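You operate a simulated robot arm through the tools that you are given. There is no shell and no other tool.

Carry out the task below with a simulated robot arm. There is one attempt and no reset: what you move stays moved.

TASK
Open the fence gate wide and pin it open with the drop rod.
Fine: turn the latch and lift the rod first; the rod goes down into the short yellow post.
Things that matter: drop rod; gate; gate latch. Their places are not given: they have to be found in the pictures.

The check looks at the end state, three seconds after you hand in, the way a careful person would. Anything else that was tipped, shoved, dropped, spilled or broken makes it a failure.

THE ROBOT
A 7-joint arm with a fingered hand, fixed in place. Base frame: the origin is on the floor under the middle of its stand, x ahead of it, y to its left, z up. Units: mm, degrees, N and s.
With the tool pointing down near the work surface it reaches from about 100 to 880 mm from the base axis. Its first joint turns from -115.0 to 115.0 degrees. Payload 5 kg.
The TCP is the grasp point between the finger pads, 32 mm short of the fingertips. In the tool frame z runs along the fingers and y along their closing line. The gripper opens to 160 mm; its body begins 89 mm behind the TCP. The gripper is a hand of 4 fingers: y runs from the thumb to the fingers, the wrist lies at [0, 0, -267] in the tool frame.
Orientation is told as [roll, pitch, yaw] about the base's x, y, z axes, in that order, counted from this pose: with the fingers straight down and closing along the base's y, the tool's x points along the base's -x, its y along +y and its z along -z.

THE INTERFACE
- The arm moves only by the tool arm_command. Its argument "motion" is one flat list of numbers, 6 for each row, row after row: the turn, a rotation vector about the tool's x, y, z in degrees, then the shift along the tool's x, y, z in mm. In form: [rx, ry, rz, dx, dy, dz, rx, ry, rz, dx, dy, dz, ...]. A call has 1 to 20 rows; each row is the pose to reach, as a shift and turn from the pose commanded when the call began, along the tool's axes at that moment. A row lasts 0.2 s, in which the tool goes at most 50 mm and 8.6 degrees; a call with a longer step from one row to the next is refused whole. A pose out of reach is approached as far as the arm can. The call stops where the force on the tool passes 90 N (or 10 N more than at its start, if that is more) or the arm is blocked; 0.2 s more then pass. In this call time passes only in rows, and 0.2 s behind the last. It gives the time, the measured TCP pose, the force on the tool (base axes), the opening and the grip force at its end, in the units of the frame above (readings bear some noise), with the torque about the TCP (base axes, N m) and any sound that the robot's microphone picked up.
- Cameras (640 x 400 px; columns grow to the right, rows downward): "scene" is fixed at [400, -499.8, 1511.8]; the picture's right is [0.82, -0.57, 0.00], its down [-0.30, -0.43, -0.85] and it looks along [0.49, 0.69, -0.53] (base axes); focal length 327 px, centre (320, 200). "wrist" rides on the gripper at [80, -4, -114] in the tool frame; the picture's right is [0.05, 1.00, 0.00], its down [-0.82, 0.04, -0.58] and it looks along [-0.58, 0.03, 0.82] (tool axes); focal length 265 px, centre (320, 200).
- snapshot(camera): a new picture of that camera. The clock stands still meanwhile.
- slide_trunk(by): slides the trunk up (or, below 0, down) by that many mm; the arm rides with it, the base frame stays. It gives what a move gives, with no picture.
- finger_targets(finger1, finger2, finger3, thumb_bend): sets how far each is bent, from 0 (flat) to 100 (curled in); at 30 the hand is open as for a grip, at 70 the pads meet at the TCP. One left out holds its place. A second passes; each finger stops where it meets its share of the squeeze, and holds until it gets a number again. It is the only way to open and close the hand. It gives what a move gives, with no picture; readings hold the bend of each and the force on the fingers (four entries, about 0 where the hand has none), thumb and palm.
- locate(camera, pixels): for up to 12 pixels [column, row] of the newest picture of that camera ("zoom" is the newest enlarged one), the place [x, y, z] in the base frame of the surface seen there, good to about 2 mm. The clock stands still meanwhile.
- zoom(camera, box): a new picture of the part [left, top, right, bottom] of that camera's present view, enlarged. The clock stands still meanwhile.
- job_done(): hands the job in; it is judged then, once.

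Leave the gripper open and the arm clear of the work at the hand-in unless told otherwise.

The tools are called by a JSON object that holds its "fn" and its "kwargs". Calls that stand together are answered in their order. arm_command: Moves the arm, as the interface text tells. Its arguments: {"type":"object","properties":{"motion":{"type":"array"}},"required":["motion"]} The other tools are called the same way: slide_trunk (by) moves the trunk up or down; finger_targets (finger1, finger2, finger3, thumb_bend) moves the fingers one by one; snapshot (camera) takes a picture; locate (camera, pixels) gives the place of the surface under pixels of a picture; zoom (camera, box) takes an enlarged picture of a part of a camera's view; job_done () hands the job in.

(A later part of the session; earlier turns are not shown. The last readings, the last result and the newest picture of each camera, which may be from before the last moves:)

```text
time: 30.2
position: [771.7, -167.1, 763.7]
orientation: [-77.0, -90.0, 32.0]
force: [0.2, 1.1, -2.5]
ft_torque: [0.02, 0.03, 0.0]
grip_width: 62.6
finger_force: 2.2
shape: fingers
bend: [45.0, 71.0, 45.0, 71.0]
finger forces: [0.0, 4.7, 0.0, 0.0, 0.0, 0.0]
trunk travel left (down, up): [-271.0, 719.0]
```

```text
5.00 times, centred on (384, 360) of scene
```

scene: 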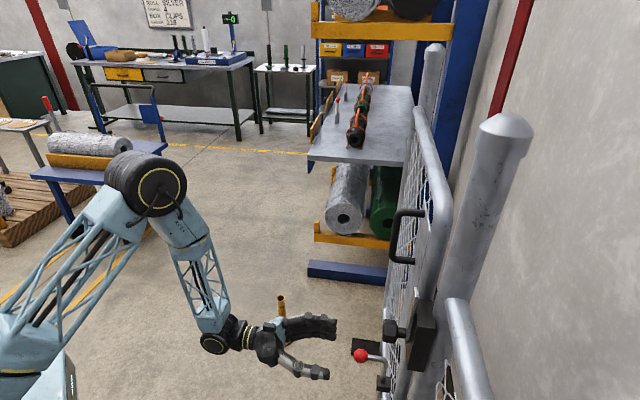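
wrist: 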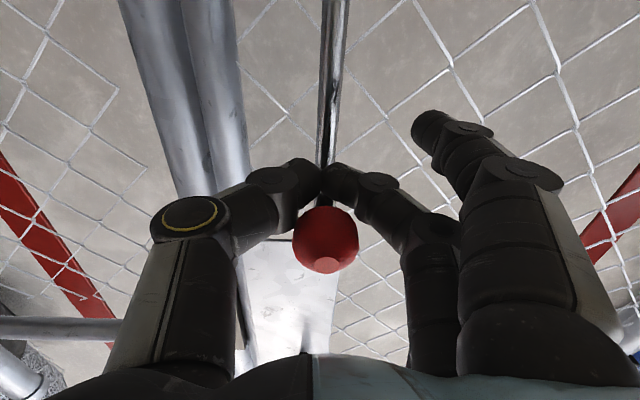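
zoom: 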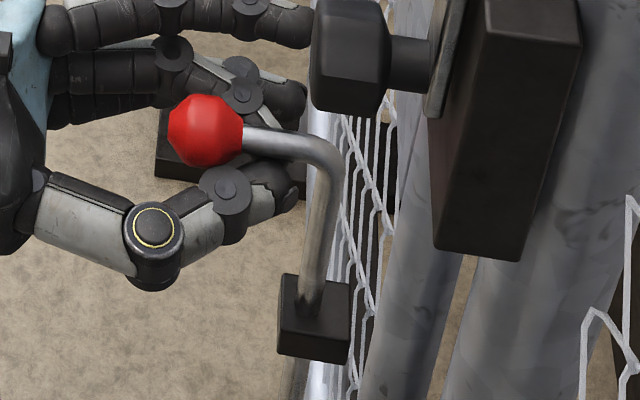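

The rod is rising with only about 2.5 N of load. I'll lift another 40 mm.

{"fn": "arm_command", "kwargs": {"motion": [0, 0, 0, -10, 0, 0, 0, 0, 0, -20, 0, 0, 0, 0, 0, -30, 0, 0, 0, 0, 0, -40, 0, 0]}}

{"fn": "snapshot", "kwargs": {"camera": "wrist"}}

{"fn": "zoom", "kwargs": {"camera": "scene", "box": [320, 300, 480, 400]}}

```text
time: 31.2
position: [772.2, -168.2, 804.3]
orientation: [153.1, -90.0, 162.0]
force: [-0.1, -0.3, -0.3]
ft_torque: [0.0, 0.02, -0.01]
grip_width: 62.3
finger_force: 0.0
shape: fingers
bend: [45.0, 71.0, 45.0, 71.0]
finger forces: [0.0, 0.0, 0.1, 0.0, 0.0, 0.1]
trunk travel left (down, up): [-271.0, 719.0]
```

```text
taken
```

wrist: 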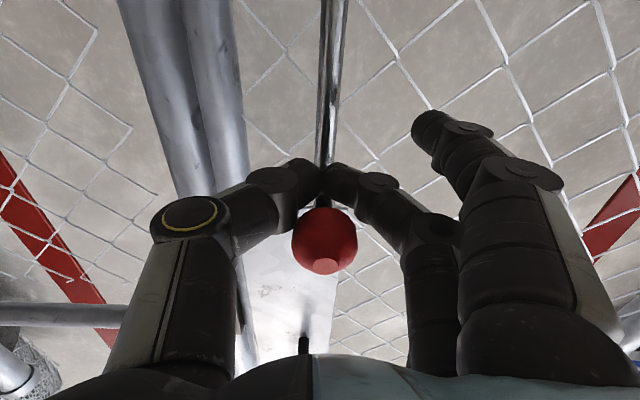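

```text
4.00 times, centred on (400, 350) of scene
```

zoom: 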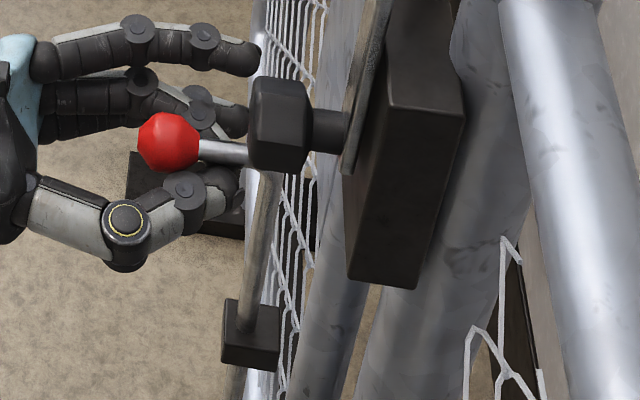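

After 80 mm of lift the force reads about zero at rest, so friction in the guides may hold the rod. I'll lift 20 mm more and then drop the hand 12 mm to see whether the rod stays up.

{"fn": "arm_command", "kwargs": {"motion": [0, 0, 0, -10, 0, 0, 0, 0, 0, -20, 0, 0]}}

{"fn": "locate", "kwargs": {"camera": "wrist", "pixels": [[326, 238]]}}

{"fn": "arm_command", "kwargs": {"motion": [0, 0, 0, 6, 0, 0, 0, 0, 0, 12, 0, 0]}}

{"fn": "snapshot", "kwargs": {"camera": "wrist"}}

{"fn": "zoom", "kwargs": {"camera": "scene", "box": [320, 300, 480, 400]}}

```text
time: 31.8
position: [771.7, -167.7, 810.0]
orientation: [-23.0, -88.9, -21.9]
force: [-1.3, 0.1, -76.0]
ft_torque: [0.79, 1.34, -0.03]
grip_width: 63.0
finger_force: 30.5
shape: fingers
bend: [45.0, 71.0, 45.0, 71.0]
finger forces: [0.0, 52.4, 0.0, 0.0, 9.0, 0.0]
trunk travel left (down, up): [-271.0, 719.0]
```

```text
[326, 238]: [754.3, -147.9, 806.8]
```

```text
time: 32.4
position: [775.5, -168.0, 809.7]
orientation: [-11.0, -89.8, -34.0]
force: [-0.1, 0.8, -40.5]
ft_torque: [0.4, 0.67, 0.01]
grip_width: 63.1
finger_force: 17.3
shape: fingers
bend: [45.0, 71.0, 45.0, 71.0]
finger forces: [0.1, 27.5, 0.0, 0.0, 6.9, 0.0]
trunk travel left (down, up): [-271.0, 719.0]
```

```text
taken
```

wrist: 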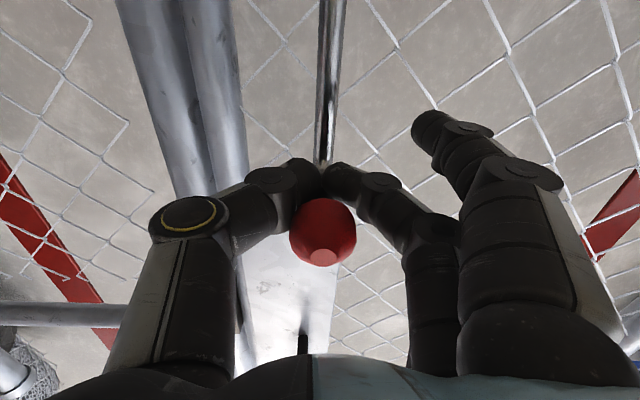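

```text
4.00 times, centred on (400, 350) of scene
```

zoom: 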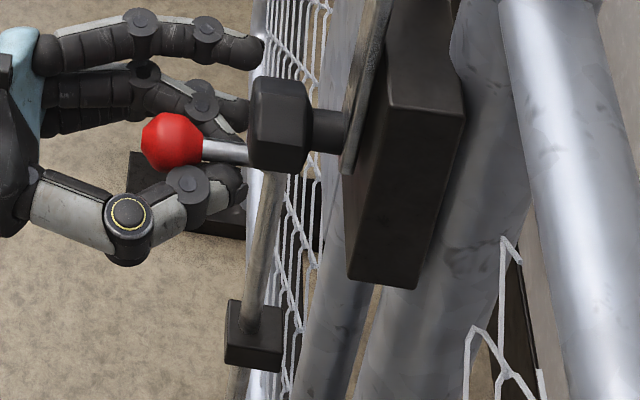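

The rod reached its upper stop (76 N, still 40 N), so the full lift is about 85–90 mm. I'll relax the hand down by 8 mm, then 15 mm more, to see whether the rod stays put.

{"fn": "arm_command", "kwargs": {"motion": [0, 0, 0, 6, 0, 0]}}

{"fn": "arm_command", "kwargs": {"motion": [0, 0, 0, 6, 0, 0, 0, 0, 0, 14, 0, 0]}}

{"fn": "snapshot", "kwargs": {"camera": "wrist"}}

{"fn": "zoom", "kwargs": {"camera": "scene", "box": [320, 300, 480, 400]}}

```text
time: 32.8
position: [772.4, -168.2, 808.2]
orientation: [153.1, -89.7, 162.0]
force: [0.9, 0.2, -10.9]
ft_torque: [0.11, 0.17, 0.03]
grip_width: 62.8
finger_force: 6.0
shape: fingers
bend: [45.0, 71.0, 45.0, 71.0]
finger forces: [0.1, 9.6, 0.0, 0.0, 2.1, 0.1]
trunk travel left (down, up): [-271.0, 719.0]
```

```text
time: 33.4
position: [772.0, -166.9, 792.3]
orientation: [147.3, -89.9, 167.8]
force: [-0.1, -0.4, -0.2]
ft_torque: [-0.01, 0.0, -0.02]
grip_width: 62.0
finger_force: 0.1
shape: fingers
bend: [45.0, 71.0, 45.0, 71.0]
finger forces: [0.0, 0.1, 0.0, 0.0, 0.0, 0.0]
trunk travel left (down, up): [-271.0, 719.0]
```

```text
taken
```

wrist: 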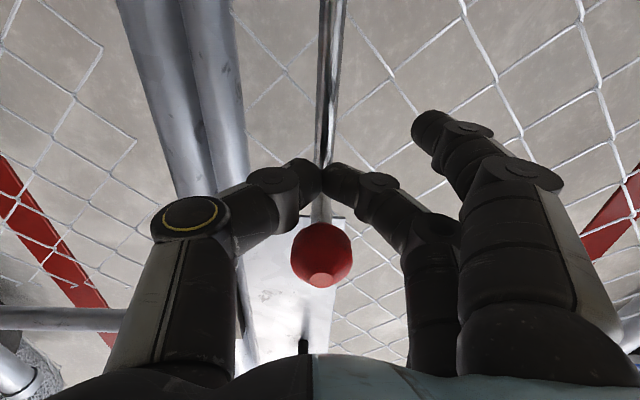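

```text
4.00 times, centred on (400, 350) of scene
```

zoom: 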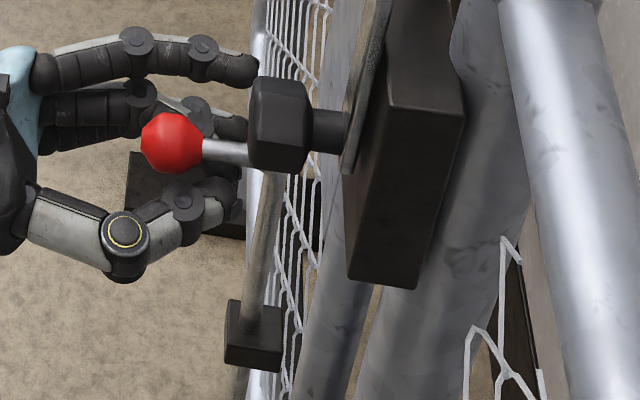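

The rod stays up on its own, since the ball hasn't moved while the hand dropped 16 mm. Next I'll take hold of the handle arm just behind the ball to pull the gate open. First I'll measure where the ball is now.

{"fn": "locate", "kwargs": {"camera": "wrist", "pixels": [[321, 255], [300, 255], [342, 255], [321, 230], [321, 278], [320, 212]]}}

{"fn": "finger_targets", "kwargs": {"finger1": 40, "finger2": 48, "finger3": 40, "thumb_bend": 48}}

```text
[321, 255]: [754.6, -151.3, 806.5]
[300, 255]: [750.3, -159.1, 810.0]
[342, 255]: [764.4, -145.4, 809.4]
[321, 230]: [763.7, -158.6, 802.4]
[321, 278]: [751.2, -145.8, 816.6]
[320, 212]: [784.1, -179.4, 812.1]
```

```text
time: 34.4
position: [772.3, -167.5, 790.4]
orientation: [-74.2, -90.0, 29.2]
force: [0.3, -0.6, 0.4]
ft_torque: [0.0, 0.0, -0.02]
grip_width: 114.2
finger_force: 0.1
shape: fingers
bend: [40.0, 48.0, 40.0, 48.0]
finger forces: [0.0, 0.1, 0.1, 0.1, 0.1, 0.0]
trunk travel left (down, up): [-271.0, 719.0]
```

The ball centre is now at z≈820, about 80 mm up. I'll raise the hand 28 mm to that height with the fingers astride the arm, then close the middle finger and thumb on the arm behind the ball.

{"fn": "arm_command", "kwargs": {"motion": [0, 0, 0, -10, 0, 0, 0, 0, 0, -20, 0, 0, 0, 0, 0, -28, 0, 0]}}

{"fn": "finger_targets", "kwargs": {"finger2": 72, "thumb_bend": 72}}

{"fn": "snapshot", "kwargs": {"camera": "wrist"}}

{"fn": "zoom", "kwargs": {"camera": "scene", "box": [320, 300, 480, 400]}}

```text
time: 35.2
position: [770.3, -167.3, 818.4]
orientation: [-48.8, -90.0, 3.9]
force: [1.0, 1.3, 0.5]
ft_torque: [-0.01, 0.0, 0.02]
grip_width: 114.3
finger_force: 0.1
shape: fingers
bend: [40.0, 48.0, 40.0, 48.0]
finger forces: [0.0, 0.0, 0.0, 0.0, 0.0, 0.1]
trunk travel left (down, up): [-271.0, 719.0]
```

```text
time: 36.2
position: [769.3, -167.2, 817.3]
orientation: [-73.4, -90.0, 28.5]
force: [1.9, 0.8, 0.9]
ft_torque: [-0.01, -0.03, 0.06]
grip_width: 74.4
finger_force: 6.2
shape: fingers
bend: [40.0, 67.0, 40.0, 69.0]
finger forces: [0.1, 7.2, 0.0, 0.1, 5.2, 0.0]
trunk travel left (down, up): [-271.0, 719.0]
```

```text
taken
```

wrist: 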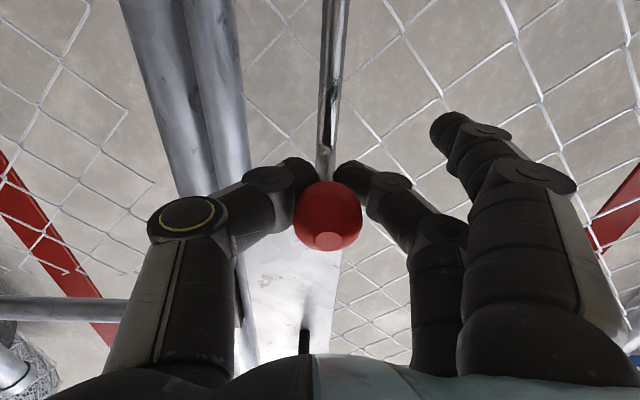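

```text
4.00 times, centred on (400, 350) of scene
```

zoom: 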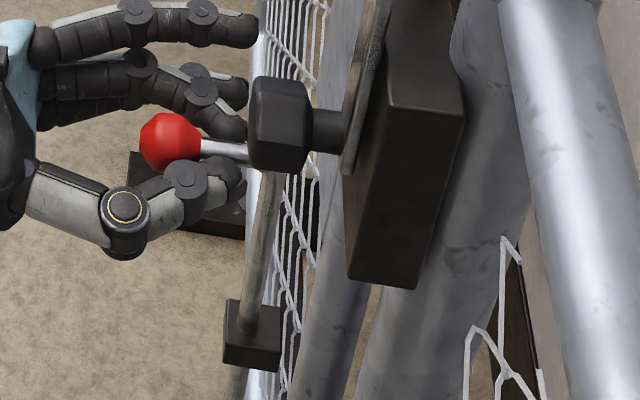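

The arm is pinched behind the ball. I'll try a first 5° pull along the arc about the estimated hinge (1181,114), turning the hand with it.

{"fn": "arm_command", "kwargs": {"motion": [1.25, 0, 0, 0, 2.4, -10.7, 2.5, 0, 0, 0, 4.9, -21.3, 3.75, 0, 0, 0, 7.4, -31.9, 5, 0, 0, 0, 10, -42.4]}}

{"fn": "snapshot", "kwargs": {"camera": "wrist"}}

{"fn": "snapshot", "kwargs": {"camera": "scene"}}

```text
time: 37.2
position: [747.4, -130.3, 818.0]
orientation: [-55.0, -90.0, 5.0]
force: [-0.9, -0.1, -0.6]
ft_torque: [0.03, 0.03, -0.03]
grip_width: 74.9
finger_force: 6.2
shape: fingers
bend: [40.0, 68.0, 40.0, 69.0]
finger forces: [0.0, 6.0, 0.1, 0.0, 6.9, 0.0]
trunk travel left (down, up): [-271.0, 719.0]
```

```text
taken
```

wrist: 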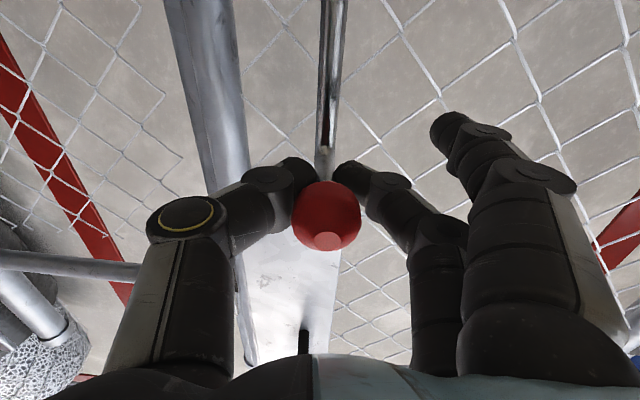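

```text
taken
```

scene: 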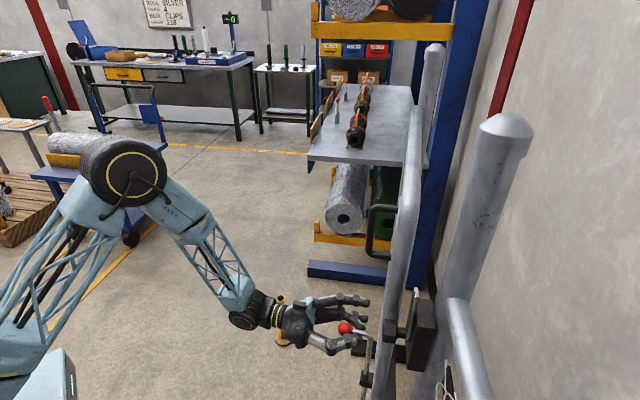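

The gate swings freely with almost no force, and the rod is out of its hole. Before swinging further I'll measure the elbow and forearm so the gate's free end won't hit the arm, and re-check the gate and ball position.

{"fn": "locate", "kwargs": {"camera": "scene", "pixels": [[130, 175], [100, 215], [30, 300], [20, 385], [200, 235], [245, 318], [300, 325], [345, 328], [366, 380], [410, 160], [400, 270], [50, 370]]}}

{"fn": "locate", "kwargs": {"camera": "wrist", "pixels": [[326, 215], [328, 100], [328, 60], [210, 80], [240, 130], [300, 290]]}}

```text
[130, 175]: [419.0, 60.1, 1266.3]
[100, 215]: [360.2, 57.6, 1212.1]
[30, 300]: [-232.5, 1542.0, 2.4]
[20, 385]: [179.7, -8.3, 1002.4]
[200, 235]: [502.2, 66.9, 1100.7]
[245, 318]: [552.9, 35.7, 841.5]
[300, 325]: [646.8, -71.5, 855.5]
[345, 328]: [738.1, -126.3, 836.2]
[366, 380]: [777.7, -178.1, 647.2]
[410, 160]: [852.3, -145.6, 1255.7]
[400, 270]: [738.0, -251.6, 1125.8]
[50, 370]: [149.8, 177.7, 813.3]
```

```text
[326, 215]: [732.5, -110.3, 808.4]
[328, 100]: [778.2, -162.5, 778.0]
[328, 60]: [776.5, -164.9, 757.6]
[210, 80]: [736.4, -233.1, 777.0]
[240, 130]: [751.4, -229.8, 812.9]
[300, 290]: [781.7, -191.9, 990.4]
```

The shoulder is at about z=1000 and the elbow at (420,60,1270), so the arm stays ahead of the gate's free end. I'll continue the pull by 22.5° along the arc in small steps, then re-check the geometry.

{"fn": "arm_command", "kwargs": {"motion": [1.75, 0, 0, 0, 4.35, -19.05, 3.5, 0, 0, 0, 8.7, -38.1, 5.25, 0, 0, 0, 14.5, -56.75, 7, 0, 0, 0, 20.36, -75.4, 8.75, 0, 0, 0, 27.6, -93.5, 10.5, 0, 0, 0, 34.92, -111.67, 12.25, 0, 0, 0, 43.6, -129.2, 14, 0, 0, 0, 52.28, -146.69, 15.75, 0, 0, 0, 62.3, -163.5, 17.5, 0, 0, 0, 72.32, -180.24]}}

{"fn": "snapshot", "kwargs": {"camera": "wrist"}}

{"fn": "snapshot", "kwargs": {"camera": "scene"}}

```text
time: 39.4
position: [688.1, 54.8, 818.9]
orientation: [-88.1, -90.2, 20.6]
force: [-4.7, -1.1, -1.0]
ft_torque: [0.01, -0.04, -0.19]
grip_width: 77.4
finger_force: 7.6
shape: fingers
bend: [40.0, 69.0, 40.0, 69.0]
finger forces: [0.0, 4.7, 0.0, 0.0, 10.2, 0.1]
trunk travel left (down, up): [-271.0, 719.0]
```

```text
taken
```

wrist: 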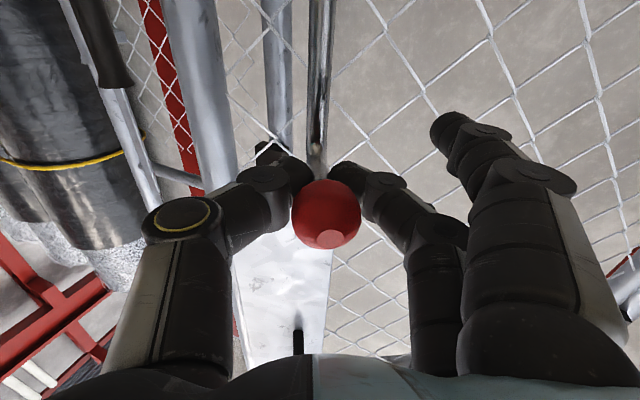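

```text
taken
```

scene: 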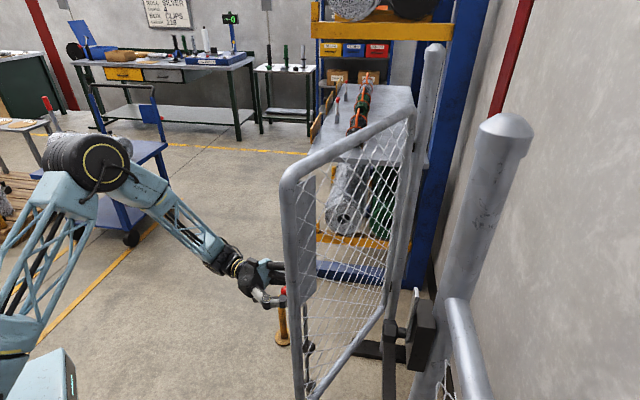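

The gate is following well, now about 27° open. I'll measure the gate's top rail and rod to refine the hinge position.

{"fn": "locate", "kwargs": {"camera": "scene", "pixels": [[300, 172], [330, 155], [360, 141], [385, 128], [405, 115], [292, 230], [295, 280], [300, 340], [340, 365], [365, 345], [308, 347], [312, 380]]}}

{"fn": "locate", "kwargs": {"camera": "wrist", "pixels": [[326, 215], [318, 110], [319, 60], [210, 80], [225, 140], [300, 330]]}}

{"fn": "zoom", "kwargs": {"camera": "scene", "box": [230, 250, 422, 370]}}

```text
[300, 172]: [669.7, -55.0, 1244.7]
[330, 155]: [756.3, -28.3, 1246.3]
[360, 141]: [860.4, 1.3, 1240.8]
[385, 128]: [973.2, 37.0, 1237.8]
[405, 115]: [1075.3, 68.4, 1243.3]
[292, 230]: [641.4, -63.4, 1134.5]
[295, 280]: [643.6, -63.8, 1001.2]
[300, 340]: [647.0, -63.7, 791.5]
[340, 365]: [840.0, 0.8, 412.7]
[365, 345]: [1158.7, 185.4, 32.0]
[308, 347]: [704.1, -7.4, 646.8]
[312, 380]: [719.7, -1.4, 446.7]
```

```text
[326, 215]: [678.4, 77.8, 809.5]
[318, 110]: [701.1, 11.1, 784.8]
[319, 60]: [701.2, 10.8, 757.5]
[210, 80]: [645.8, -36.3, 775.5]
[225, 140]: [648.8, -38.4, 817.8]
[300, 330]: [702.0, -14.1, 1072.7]
```

```text
3.33 times, centred on (326, 310) of scene
```

zoom: 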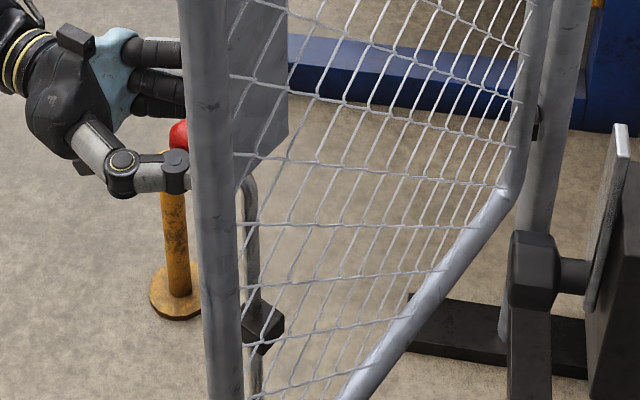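

The gate angle works out to 28° and the hinge to about (1175,116), which agrees well. The pinch still holds, so I'll pull another 22.5° along the arc.

{"fn": "arm_command", "kwargs": {"motion": [1.75, 0, 0, 0, 5.8, -18.4, 3.5, 0, 0, 0, 11.79, -36.84, 5.25, 0, 0, 0, 19, -54.8, 7, 0, 0, 0, 26.41, -72.65, 8.75, 0, 0, 0, 35, -90, 10.5, 0, 0, 0, 43.81, -107.19, 12.25, 0, 0, 0, 53.7, -123.8, 14, 0, 0, 0, 63.87, -140.27, 15.75, 0, 0, 0, 75, -156, 17.5, 0, 0, 0, 86.45, -171.66]}}

{"fn": "snapshot", "kwargs": {"camera": "wrist"}}

{"fn": "snapshot", "kwargs": {"camera": "scene"}}

```text
time: 41.6
position: [702.0, 247.6, 818.4]
orientation: [39.1, -89.9, -124.2]
force: [-5.2, 2.1, -2.0]
ft_torque: [0.06, -0.01, -0.14]
grip_width: 78.8
finger_force: 7.3
shape: fingers
bend: [40.0, 70.0, 40.0, 69.0]
finger forces: [0.0, 4.9, 0.0, 0.0, 10.2, 0.0]
trunk travel left (down, up): [-271.0, 719.0]
```

```text
taken
```

wrist: 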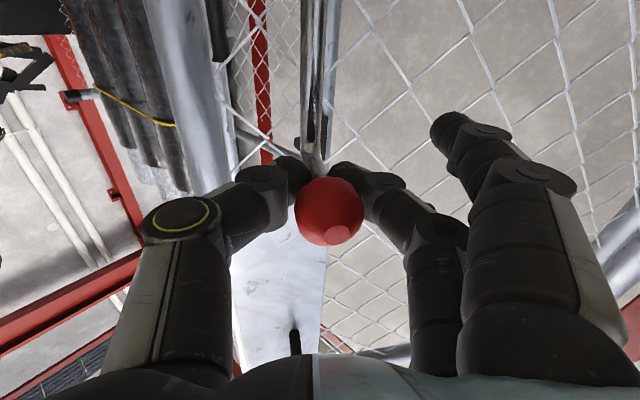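

```text
taken
```

scene: 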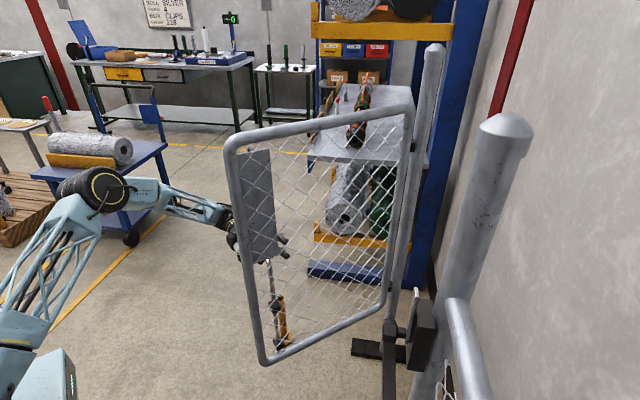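

The gate is about 50° open. Now I'll let go of the handle arm and back off, then re-grip on the gate's free-end upright, which lets me both push and position it.

{"fn": "finger_targets", "kwargs": {"finger1": 45, "finger2": 45, "finger3": 45, "thumb_bend": 45}}

{"fn": "arm_command", "kwargs": {"motion": [0, 0, 0, 0, -3, -20, 0, 0, 0, 0, -8, -40, 0, 0, 0, 0, -14, -60, 0, 0, 0, 0, -20, -82]}}

{"fn": "snapshot", "kwargs": {"camera": "wrist"}}

{"fn": "snapshot", "kwargs": {"camera": "scene"}}

```text
time: 42.6
position: [701.8, 245.2, 818.4]
orientation: [-154.2, -90.1, 69.2]
force: [1.1, 0.0, 0.0]
ft_torque: [-0.02, -0.01, -0.02]
grip_width: 111.4
finger_force: 0.0
shape: fingers
bend: [45.0, 45.0, 45.0, 45.0]
finger forces: [0.0, 0.0, 0.1, 0.0, 0.0, 0.0]
trunk travel left (down, up): [-271.0, 719.0]
```

```text
time: 43.6
position: [674.7, 323.5, 817.8]
orientation: [-21.3, -90.0, -63.6]
force: [0.7, -0.5, 0.7]
ft_torque: [0.02, -0.04, -0.02]
grip_width: 111.4
finger_force: 0.0
shape: fingers
bend: [45.0, 45.0, 45.0, 45.0]
finger forces: [0.0, 0.1, 0.1, 0.0, 0.0, 0.0]
trunk travel left (down, up): [-271.0, 719.0]
```

```text
taken
```

wrist: 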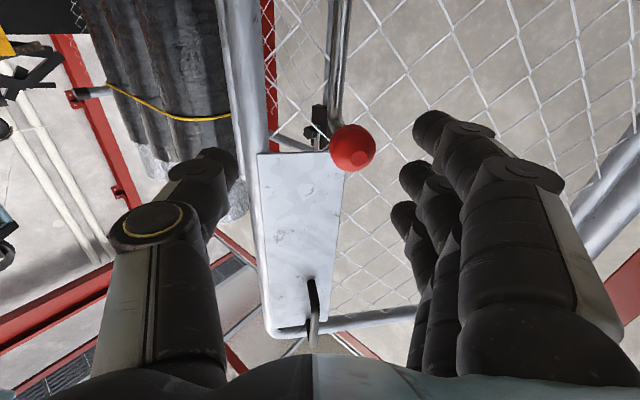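

```text
taken
```

scene: 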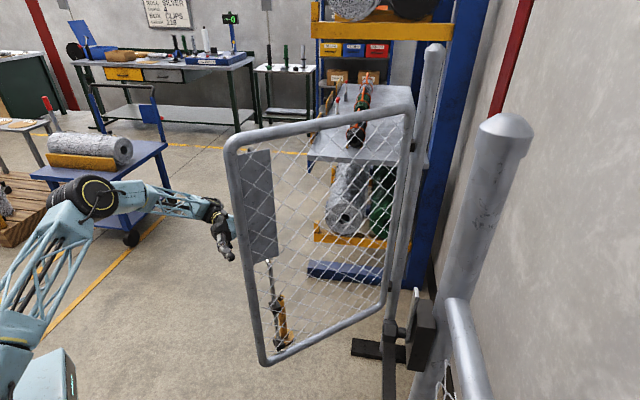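

The gate stays where I left it and the rod is still up. I'll measure the free-end upright and top rail for the re-grip.

{"fn": "locate", "kwargs": {"camera": "scene", "pixels": [[260, 134], [300, 126], [350, 117], [395, 109], [232, 180], [240, 230], [248, 280], [257, 330], [271, 290], [275, 300], [262, 358], [300, 340]]}}

{"fn": "locate", "kwargs": {"camera": "wrist", "pixels": [[352, 148], [336, 148], [368, 148], [335, 90], [337, 60], [240, 60], [248, 120], [290, 170], [310, 330], [258, 250]]}}

```text
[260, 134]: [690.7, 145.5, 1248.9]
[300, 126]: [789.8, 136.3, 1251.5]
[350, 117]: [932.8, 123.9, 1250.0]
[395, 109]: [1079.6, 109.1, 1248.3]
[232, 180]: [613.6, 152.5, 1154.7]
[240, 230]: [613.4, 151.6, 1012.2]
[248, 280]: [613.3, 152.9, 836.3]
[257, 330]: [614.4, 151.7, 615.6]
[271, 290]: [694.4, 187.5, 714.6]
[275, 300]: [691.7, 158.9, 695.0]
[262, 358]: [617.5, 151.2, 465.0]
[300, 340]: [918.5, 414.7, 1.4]
```

```text
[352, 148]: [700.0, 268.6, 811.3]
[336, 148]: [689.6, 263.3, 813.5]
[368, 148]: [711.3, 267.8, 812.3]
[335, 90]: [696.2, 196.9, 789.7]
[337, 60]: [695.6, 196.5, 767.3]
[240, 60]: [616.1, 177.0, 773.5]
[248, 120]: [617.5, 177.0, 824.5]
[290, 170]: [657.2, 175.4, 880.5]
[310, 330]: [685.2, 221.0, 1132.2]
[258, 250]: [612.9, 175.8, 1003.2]
```

The gate angle is 50.4°, the hinge refines to (1170,115), and the upright is centred at (618,164). About 40° remain to the post. To keep the elbow inside its range I'll raise the trunk 60 mm, then swing the hand round to point at the upright, ending about 95 mm short of it at z≈765.

{"fn": "slide_trunk", "kwargs": {"by": 60}}

{"fn": "arm_command", "kwargs": {"motion": [-6.5, 0, 0, 11.3, -19.2, -6.2, -13, 0, 0, 22.6, -44, -10.4, -19.5, 0, 0, 33.9, -69, -10.6, -26, 0, 0, 45.2, -94.5, -6.8, -32.5, 0, 0, 56.5, -115.4, 3.4, -39, 0, 0, 67.8, -132, 20.1, -45.5, 0, 0, 79.1, -143.8, 41.1, -52, 0, 0, 90.4, -151, 65.6, -58.5, 0, 0, 101.7, -154.2, 90.4, -65, 0, 0, 113, -156.2, 113.3]}}

{"fn": "snapshot", "kwargs": {"camera": "wrist"}}

{"fn": "snapshot", "kwargs": {"camera": "scene"}}

```text
time: 44.6
position: [674.5, 323.6, 877.4]
orientation: [-142.2, -90.0, 57.1]
force: [0.4, 0.1, 0.5]
ft_torque: [0.02, 0.01, 0.01]
grip_width: 111.1
finger_force: 0.0
shape: fingers
bend: [45.0, 45.0, 45.0, 45.0]
finger forces: [0.0, 0.1, 0.0, 0.1, 0.1, 0.0]
trunk travel left (down, up): [-331.0, 659.0]
```

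```text
time: 46.8
position: [530.1, 195.2, 765.0]
orientation: [-27.6, -90.0, 7.7]
force: [0.2, 0.0, 0.0]
ft_torque: [0.01, 0.02, 0.03]
grip_width: 111.4
finger_force: 0.0
shape: fingers
bend: [45.0, 45.0, 45.0, 45.0]
finger forces: [0.0, 0.0, 0.0, 0.0, 0.0, 0.0]
trunk travel left (down, up): [-331.0, 659.0]
```

```text
taken
```

wrist: 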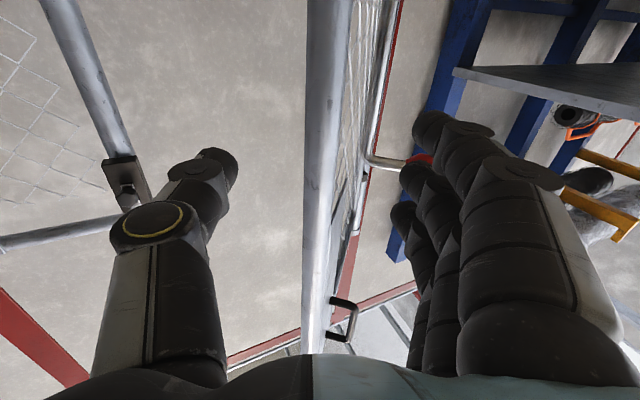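

```text
taken
```

scene: 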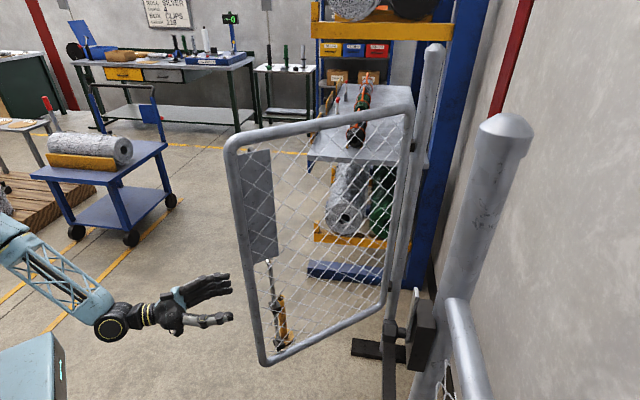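

The upright is centred between thumb and fingers. I'll advance 86 mm and close the hand around it.

{"fn": "arm_command", "kwargs": {"motion": [0, 0, 0, 0, 0, 22, 0, 0, 0, 0, 0.5, 44, 0, 0, 0, 0, 1, 66, 0, 0, 0, 0, 1, 86]}}

{"fn": "finger_targets", "kwargs": {"finger1": 70, "finger2": 70, "finger3": 70, "thumb_bend": 70}}

{"fn": "snapshot", "kwargs": {"camera": "wrist"}}

```text
time: 47.8
position: [609.5, 168.6, 764.2]
orientation: [-125.1, -89.9, 105.2]
force: [0.3, 0.0, 0.9]
ft_torque: [-0.01, -0.01, 0.0]
grip_width: 111.5
finger_force: 0.1
shape: fingers
bend: [45.0, 45.0, 45.0, 45.0]
finger forces: [0.1, 0.0, 0.0, 0.0, 0.0, 0.1]
trunk travel left (down, up): [-331.0, 659.0]
```

```text
time: 48.8
position: [610.6, 168.7, 764.1]
orientation: [-81.7, -90.0, 61.6]
force: [13.5, -1.8, 1.0]
ft_torque: [0.02, -0.02, 0.27]
grip_width: 43.7
finger_force: 15.2
shape: fingers
bend: [64.0, 64.0, 64.0, 65.0]
finger forces: [5.1, 5.2, 5.0, 0.1, 14.9, 0.0]
trunk travel left (down, up): [-331.0, 659.0]
```

```text
taken
```

wrist: 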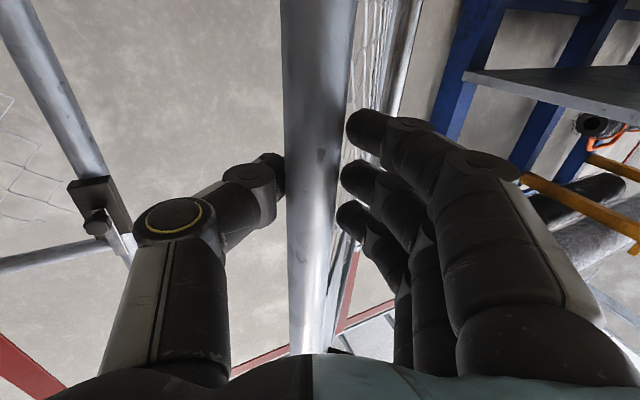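

The upright is held by all the fingers (about 15 N). I'll swing the gate 30° further along the arc and stop about 10° short of the post to check the alignment and the rod's lower end.

{"fn": "arm_command", "kwargs": {"motion": [0.94, 0, 0, 0, 23.7, -5.6, 1.88, 0, 0, 0, 47.4, -10.3, 2.81, 0, 0, 0, 71.6, -13.8, 3.75, 0, 0, 0, 95.75, -16.5, 4.69, 0, 0, 0, 120, -17.8, 5.63, 0, 0, 0, 144.25, -18.4, 6.56, 0, 0, 0, 168.5, -17.7, 7.5, 0, 0, 0, 192.8, -16.1, 8.44, 0, 0, 0, 217, -13.3, 9.38, 0, 0, 0, 241, -9.6, 10.3, 0, 0, 0, 264.8, -4.7, 11.25, 0, 0, 0, 288.4, 1]}}

{"fn": "snapshot", "kwargs": {"camera": "wrist"}}

{"fn": "snapshot", "kwargs": {"camera": "scene"}}

```text
time: 51.4
position: [711.6, 438.2, 764.1]
orientation: [-63.8, -89.9, 32.6]
force: [-8.3, 5.1, -12.0]
ft_torque: [0.12, 0.24, -0.19]
grip_width: 41.4
finger_force: 18.6
shape: fingers
bend: [65.0, 65.0, 65.0, 68.0]
finger forces: [6.3, 6.2, 6.0, 0.0, 18.6, 0.0]
trunk travel left (down, up): [-331.0, 659.0]
```

```text
taken
```

wrist: 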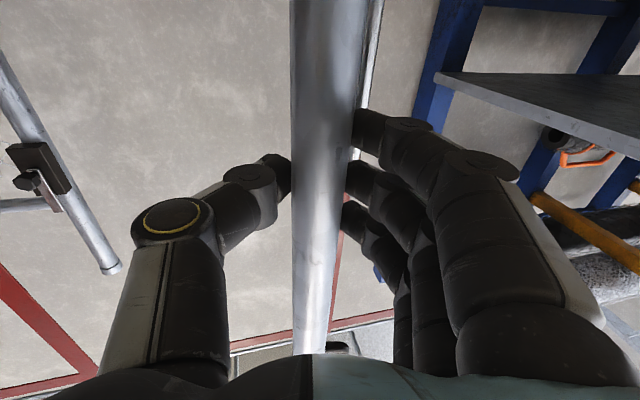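

```text
taken
```

scene: 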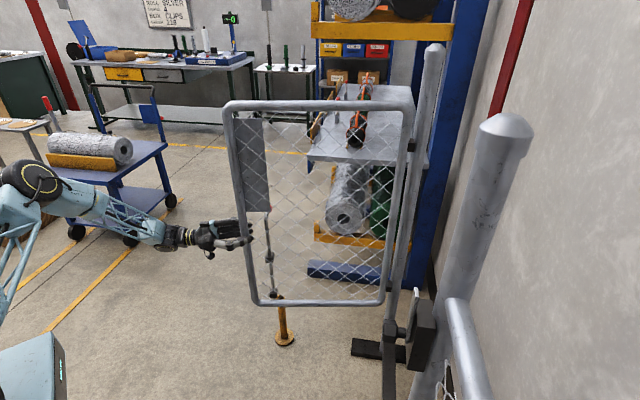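

Smooth so far. I'll zoom in on the rod's lower end and the post top (around (275,295)) to check height and alignment, and measure the gate.

{"fn": "zoom", "kwargs": {"camera": "scene", "box": [240, 240, 336, 300]}}

{"fn": "zoom", "kwargs": {"camera": "scene", "box": [248, 280, 312, 320]}}

{"fn": "locate", "kwargs": {"camera": "scene", "pixels": [[250, 107], [300, 105], [350, 105], [395, 106], [238, 150], [246, 260], [270, 256], [267, 230], [270, 280], [272, 288], [275, 296], [300, 302]]}}

```text
6.67 times, centred on (288, 270) of scene
```

zoom: 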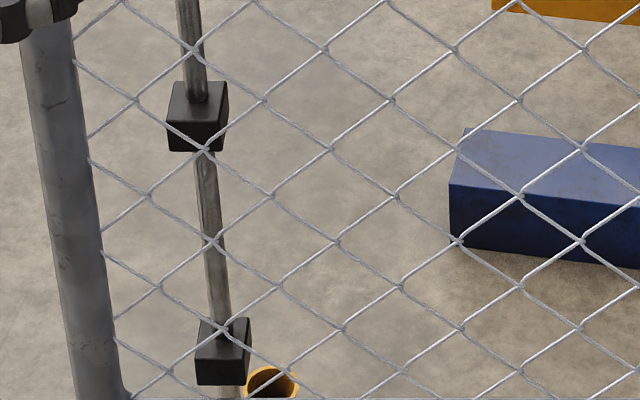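

```text
10.00 times, centred on (280, 300) of scene
```

zoom: 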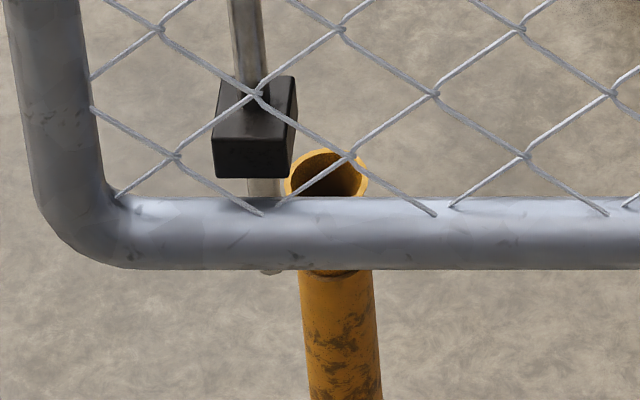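

```text
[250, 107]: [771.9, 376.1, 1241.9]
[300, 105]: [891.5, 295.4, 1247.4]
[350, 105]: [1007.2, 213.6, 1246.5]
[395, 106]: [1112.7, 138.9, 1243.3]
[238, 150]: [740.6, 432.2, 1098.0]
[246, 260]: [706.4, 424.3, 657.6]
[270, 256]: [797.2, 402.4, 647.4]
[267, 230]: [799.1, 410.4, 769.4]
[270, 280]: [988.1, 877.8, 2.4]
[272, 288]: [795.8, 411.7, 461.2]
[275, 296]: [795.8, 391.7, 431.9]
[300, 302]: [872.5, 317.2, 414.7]
```

About 10° remain, and the rod's lower end looks about 50 mm above the post top. I'll measure the rim and body of the post precisely, plus the rod and lower bracket, in the zoomed picture.

{"fn": "locate", "kwargs": {"camera": "zoom", "pixels": [[289, 178], [327, 151], [365, 178], [327, 175], [340, 300], [306, 300], [372, 300], [340, 350], [268, 188], [256, 160], [250, 100], [285, 130]]}}

{"fn": "locate", "kwargs": {"camera": "wrist", "pixels": [[330, 60], [320, 250], [360, 60]]}}

```text
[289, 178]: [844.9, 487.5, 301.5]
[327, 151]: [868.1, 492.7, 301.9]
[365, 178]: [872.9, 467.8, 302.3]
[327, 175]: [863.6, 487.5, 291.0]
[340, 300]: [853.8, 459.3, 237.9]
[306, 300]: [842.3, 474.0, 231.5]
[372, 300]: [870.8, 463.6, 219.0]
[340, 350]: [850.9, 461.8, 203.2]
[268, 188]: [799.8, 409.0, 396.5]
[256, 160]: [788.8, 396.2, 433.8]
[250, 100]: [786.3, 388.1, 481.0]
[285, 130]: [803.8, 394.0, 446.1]
```

```text
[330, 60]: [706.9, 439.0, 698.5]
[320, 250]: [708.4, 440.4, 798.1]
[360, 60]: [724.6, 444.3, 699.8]
```

The post rim is centred at (859,478) with its top at z≈302. The rod is at (802,416) with its end at about z≈339, so it clears the rim. That leaves about 10.1° of swing. I'll move 7.5° first and measure again.

{"fn": "arm_command", "kwargs": {"motion": [0.75, 0, 0, 0, 19.2, 1.8, 1.5, 0, 0, 0, 38.4, 4.1, 2.25, 0, 0, 0, 57.5, 6.9, 2.8, 0, 0, 0, 71.8, 9.7]}}

{"fn": "snapshot", "kwargs": {"camera": "scene"}}

{"fn": "zoom", "kwargs": {"camera": "scene", "box": [248, 280, 312, 320]}}

```text
time: 52.4
position: [755.7, 492.6, 765.1]
orientation: [-156.7, -89.9, 122.7]
force: [-6.9, 8.0, -2.7]
ft_torque: [-0.01, 0.06, -0.33]
grip_width: 41.7
finger_force: 19.3
shape: fingers
bend: [65.0, 64.0, 64.0, 68.0]
finger forces: [6.9, 6.8, 6.7, 0.0, 19.5, 0.0]
trunk travel left (down, up): [-331.0, 659.0]
```

```text
taken
```

scene: 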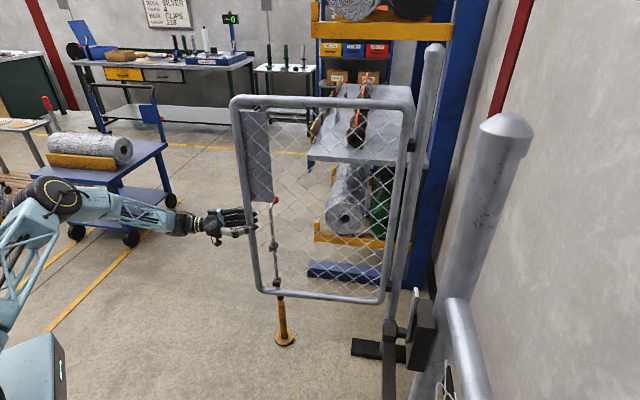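

```text
10.00 times, centred on (280, 300) of scene
```

zoom: 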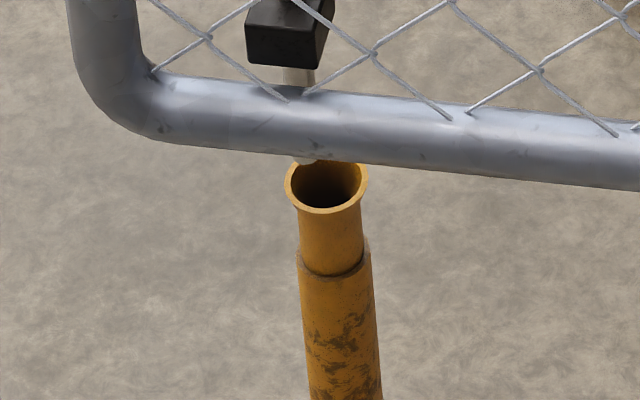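

The rod's lower end is just visible at zoom (305,160), next to the rim. I'll measure rod, rim and gate angle again.

{"fn": "locate", "kwargs": {"camera": "zoom", "pixels": [[298, 76], [292, 76], [305, 161], [300, 161], [310, 161], [288, 190], [367, 185], [327, 210], [335, 250], [327, 185]]}}

{"fn": "locate", "kwargs": {"camera": "scene", "pixels": [[255, 101], [300, 102], [350, 103], [395, 105], [273, 230], [274, 260], [275, 245], [250, 250], [276, 200]]}}

{"fn": "zoom", "kwargs": {"camera": "scene", "box": [240, 190, 304, 230]}}

```text
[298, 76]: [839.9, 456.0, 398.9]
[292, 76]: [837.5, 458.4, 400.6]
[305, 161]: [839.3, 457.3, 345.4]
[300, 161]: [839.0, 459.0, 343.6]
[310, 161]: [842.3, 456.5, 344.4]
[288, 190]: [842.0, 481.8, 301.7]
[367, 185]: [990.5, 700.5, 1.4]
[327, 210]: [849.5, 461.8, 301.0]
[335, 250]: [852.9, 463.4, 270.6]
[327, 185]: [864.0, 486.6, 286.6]
```

```text
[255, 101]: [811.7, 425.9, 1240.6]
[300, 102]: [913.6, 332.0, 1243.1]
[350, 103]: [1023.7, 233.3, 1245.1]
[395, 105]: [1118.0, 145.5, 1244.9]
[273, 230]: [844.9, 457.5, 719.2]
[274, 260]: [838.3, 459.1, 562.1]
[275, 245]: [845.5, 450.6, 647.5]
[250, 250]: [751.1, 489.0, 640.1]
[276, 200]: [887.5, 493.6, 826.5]
```

```text
10.00 times, centred on (272, 210) of scene
```

zoom: 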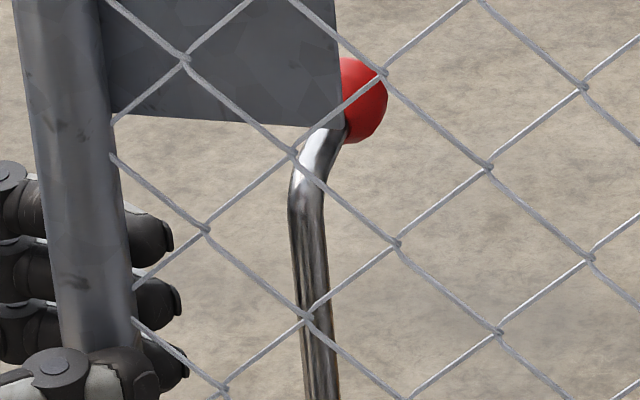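

The gate is at 87.5° with the rod centre at (842.6,462). It needs about 23 mm more at the rod, or 2.75°. Moving that now.

{"fn": "arm_command", "kwargs": {"motion": [0.5, 0, 0, 0, 13.1, 2.2, 1, 0, 0, 0, 26, 4.6]}}

{"fn": "zoom", "kwargs": {"camera": "scene", "box": [248, 270, 312, 310]}}

{"fn": "locate", "kwargs": {"camera": "zoom", "pixels": [[310, 160], [300, 160], [320, 160], [320, 240], [325, 245], [315, 240], [330, 240]]}}

```text
time: 53.0
position: [773.4, 511.1, 765.7]
orientation: [162.3, -89.9, 162.6]
force: [-14.1, -1.5, 2.2]
ft_torque: [-0.1, -0.01, -0.76]
grip_width: 41.8
finger_force: 20.1
shape: fingers
bend: [65.0, 65.0, 65.0, 68.0]
finger forces: [4.9, 4.9, 4.9, 0.1, 25.1, 0.0]
trunk travel left (down, up): [-331.0, 659.0]
```

```text
10.00 times, centred on (280, 290) of scene
```

zoom: 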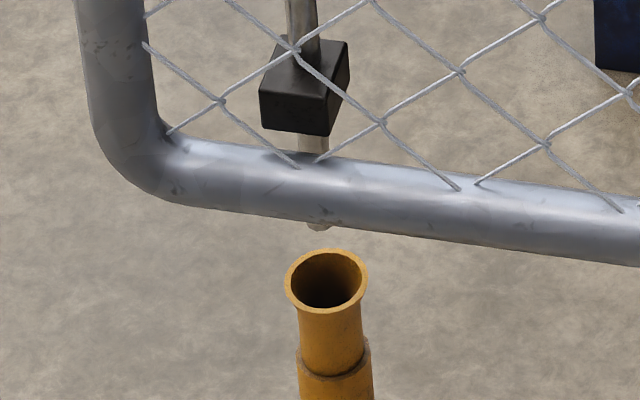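

```text
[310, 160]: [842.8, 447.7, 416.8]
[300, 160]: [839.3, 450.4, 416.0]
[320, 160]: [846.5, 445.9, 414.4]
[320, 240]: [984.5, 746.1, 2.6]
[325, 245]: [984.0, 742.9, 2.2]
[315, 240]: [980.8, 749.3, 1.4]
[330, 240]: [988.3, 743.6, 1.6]
```

I'll measure the rod itself: above the rail at zoom (313,145), and its tip at (318,226).

{"fn": "locate", "kwargs": {"camera": "zoom", "pixels": [[313, 143], [303, 143], [323, 145], [318, 226], [312, 225], [325, 227], [305, 15], [300, 15], [286, 280], [367, 280], [327, 250], [327, 311]]}}

{"fn": "snapshot", "kwargs": {"camera": "scene"}}

{"fn": "locate", "kwargs": {"camera": "scene", "pixels": [[260, 100], [300, 101], [350, 103], [395, 105], [276, 230], [277, 260], [276, 240]]}}

```text
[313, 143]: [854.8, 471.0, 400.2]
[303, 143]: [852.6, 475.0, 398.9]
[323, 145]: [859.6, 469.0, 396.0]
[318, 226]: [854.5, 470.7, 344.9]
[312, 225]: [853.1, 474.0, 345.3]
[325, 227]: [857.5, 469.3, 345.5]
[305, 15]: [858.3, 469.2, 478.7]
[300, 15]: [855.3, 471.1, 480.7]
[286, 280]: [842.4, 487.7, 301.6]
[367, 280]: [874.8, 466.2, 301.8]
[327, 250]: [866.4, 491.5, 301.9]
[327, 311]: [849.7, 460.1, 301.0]
```

```text
taken
```

scene: 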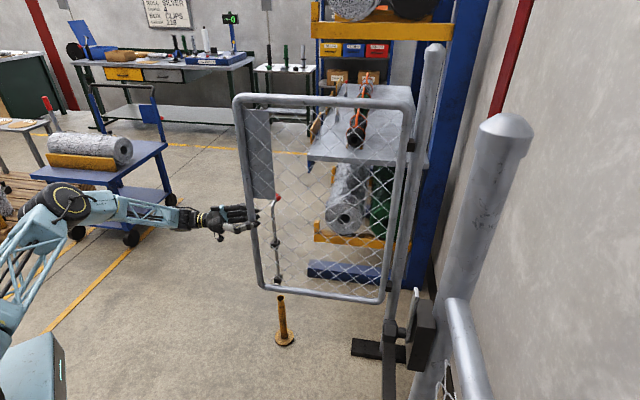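

```text
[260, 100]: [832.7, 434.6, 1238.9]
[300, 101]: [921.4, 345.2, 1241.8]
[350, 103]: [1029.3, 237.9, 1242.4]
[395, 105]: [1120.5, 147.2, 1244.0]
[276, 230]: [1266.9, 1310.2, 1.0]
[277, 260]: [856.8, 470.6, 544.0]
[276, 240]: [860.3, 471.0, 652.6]
```

The rod is at (857.5,476.8) and the post centre at (858.3,476.4), so they're aligned within about 1 mm, with the gate at 90°. Before letting go I'll ease the hand back 1 mm so thumb and finger forces balance and the release doesn't nudge the gate.

{"fn": "arm_command", "kwargs": {"motion": [0, 0, 0, 0, -0.8, -0.8]}}

```text
time: 53.4
position: [773.6, 511.8, 764.8]
orientation: [163.5, -90.0, 161.2]
force: [-6.5, -0.6, 3.5]
ft_torque: [-0.1, -0.02, -0.65]
grip_width: 41.7
finger_force: 19.2
shape: fingers
bend: [65.0, 65.0, 64.0, 68.0]
finger forces: [5.3, 5.3, 5.2, 0.0, 22.3, 0.0]
trunk travel left (down, up): [-331.0, 659.0]
```

The forces are nearly balanced. I'll open all the digits together, back straight off, and check that the gate stayed aligned.

{"fn": "finger_targets", "kwargs": {"finger1": 48, "finger2": 48, "finger3": 48, "thumb_bend": 48}}

{"fn": "zoom", "kwargs": {"camera": "scene", "box": [248, 270, 312, 310]}}

{"fn": "locate", "kwargs": {"camera": "zoom", "pixels": [[313, 143], [303, 143], [323, 145], [318, 226], [312, 225], [325, 227]]}}

{"fn": "snapshot", "kwargs": {"camera": "wrist"}}

```text
time: 54.4
position: [772.4, 513.3, 764.9]
orientation: [-95.9, -90.0, 61.0]
force: [0.0, 0.4, -0.6]
ft_torque: [-0.02, 0.01, -0.01]
grip_width: 98.3
finger_force: 0.1
shape: fingers
bend: [48.0, 48.0, 48.0, 48.0]
finger forces: [0.1, 0.0, 0.1, 0.1, 0.0, 0.0]
trunk travel left (down, up): [-331.0, 659.0]
```

```text
10.00 times, centred on (280, 290) of scene
```

zoom: 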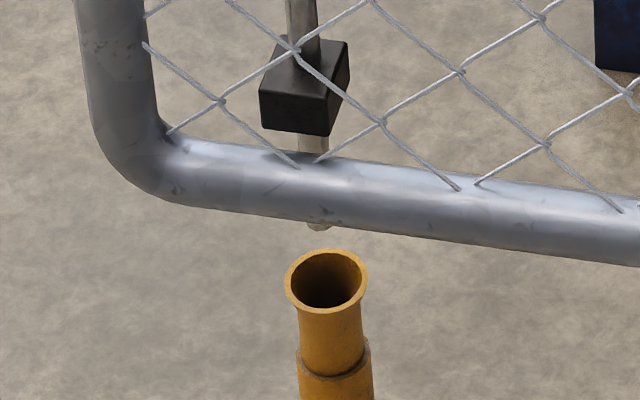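

```text
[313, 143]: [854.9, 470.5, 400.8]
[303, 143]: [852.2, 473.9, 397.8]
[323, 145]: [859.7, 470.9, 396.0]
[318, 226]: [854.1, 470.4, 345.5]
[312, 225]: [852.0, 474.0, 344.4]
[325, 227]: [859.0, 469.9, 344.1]
```

```text
taken
```

wrist: 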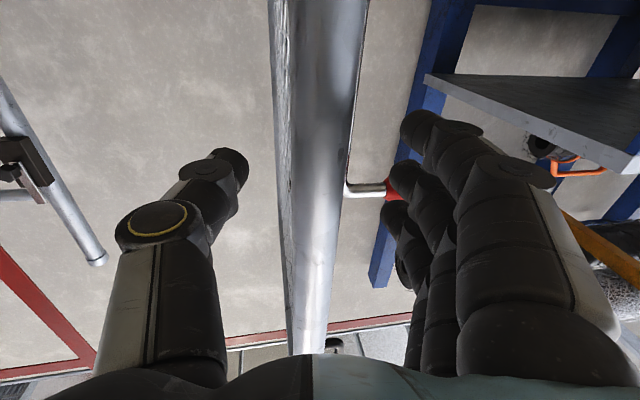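

The gate stayed put and the rod is still aligned over the post. Now I'll back off along the hand axis. After that I'll lower the trunk so the shoulder is level with the rod handle, for maximum reach around the gate end.

{"fn": "arm_command", "kwargs": {"motion": [0, 0, 0, 0, 0, -25, 0, 0, 0, 0, 0, -50, 0, 0, 0, 0, 0, -75, 0, 0, 0, 0, 0, -110]}}

{"fn": "slide_trunk", "kwargs": {"by": -180}}

{"fn": "snapshot", "kwargs": {"camera": "scene"}}

```text
time: 55.4
position: [682.4, 577.2, 765.0]
orientation: [-57.7, -89.9, 22.7]
force: [0.7, 0.0, -0.3]
ft_torque: [0.02, -0.01, -0.01]
grip_width: 98.5
finger_force: 0.0
shape: fingers
bend: [48.0, 48.0, 48.0, 48.0]
finger forces: [0.0, 0.1, 0.0, 0.0, 0.0, 0.1]
trunk travel left (down, up): [-331.0, 659.0]
```

```text
time: 57.4
position: [682.1, 577.6, 586.5]
orientation: [-112.7, -90.0, 77.7]
force: [0.1, -0.5, -1.0]
ft_torque: [0.02, 0.01, -0.01]
grip_width: 98.4
finger_force: 0.0
shape: fingers
bend: [48.0, 48.0, 48.0, 48.0]
finger forces: [0.0, 0.0, 0.0, 0.0, 0.0, 0.0]
trunk travel left (down, up): [-151.0, 839.0]
```

```text
taken
```

scene: 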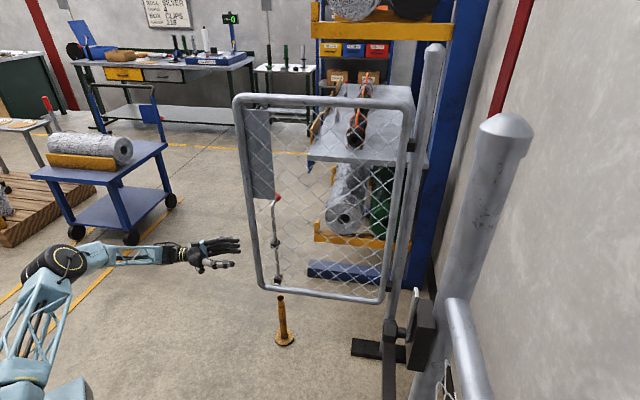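

Now I'll raise the hand 300 mm to about z≈887, still well clear of the gate end.

{"fn": "arm_command", "kwargs": {"motion": [0, 0, 0, -45, 0, -5, 0, 0, 0, -90, 0, -10, 0, 0, 0, -135, 0, -15, 0, 0, 0, -180, 0, -20, 0, 0, 0, -225, 0, -20, 0, 0, 0, -265, 0, -20, 0, 0, 0, -300, 0, -20]}}

{"fn": "arm_command", "kwargs": {"motion": [0, 0, 8.2, 0, 0, 0, 0, 0, 16.4, 0, 0, 0, 0, 0, 24.6, 0, 0, 0, 0, 0, 32.8, 0, 0, 0, 0, 0, 41, 0, 0, 0, 0, 0, 49.2, 0, 0, 0, 0, 0, 57.4, 0, 0, 0, 0, 0, 65.6, 0, 0, 0, 0, 0, 73.8, 0, 0, 0, 0, 0, 82, 0, 0, 0, 0, 0, 90, 0, 0, 0]}}

{"fn": "snapshot", "kwargs": {"camera": "wrist"}}

{"fn": "snapshot", "kwargs": {"camera": "scene"}}

```text
time: 59.0
position: [662.4, 589.0, 886.1]
orientation: [-105.9, -89.8, 70.9]
force: [-0.4, 0.7, 0.4]
ft_torque: [-0.03, -0.04, 0.0]
grip_width: 98.6
finger_force: 0.0
shape: fingers
bend: [48.0, 48.0, 48.0, 48.0]
finger forces: [0.0, 0.1, 0.0, 0.1, 0.0, 0.1]
trunk travel left (down, up): [-151.0, 839.0]
```

```text
time: 61.4
position: [665.8, 591.0, 885.0]
orientation: [90.0, 0.0, -125.0]
force: [-0.2, -0.5, 0.3]
ft_torque: [-0.03, 0.03, 0.03]
grip_width: 98.6
finger_force: 0.1
shape: fingers
bend: [48.0, 48.0, 48.0, 48.0]
finger forces: [0.1, 0.1, 0.0, 0.0, 0.0, 0.1]
trunk travel left (down, up): [-151.0, 839.0]
```

```text
taken
```

wrist: 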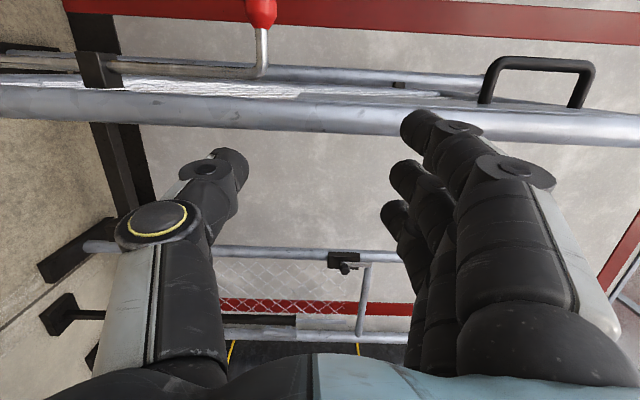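

```text
taken
```

scene: 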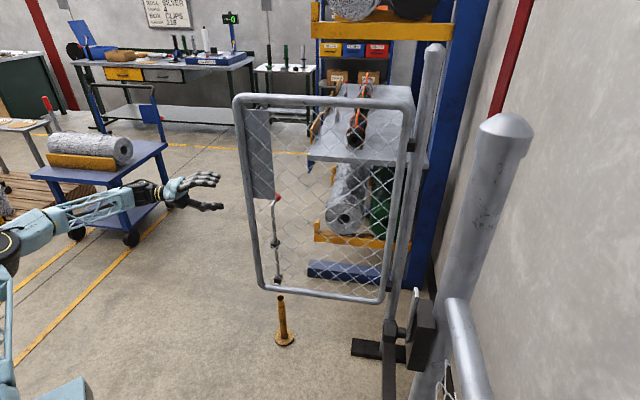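

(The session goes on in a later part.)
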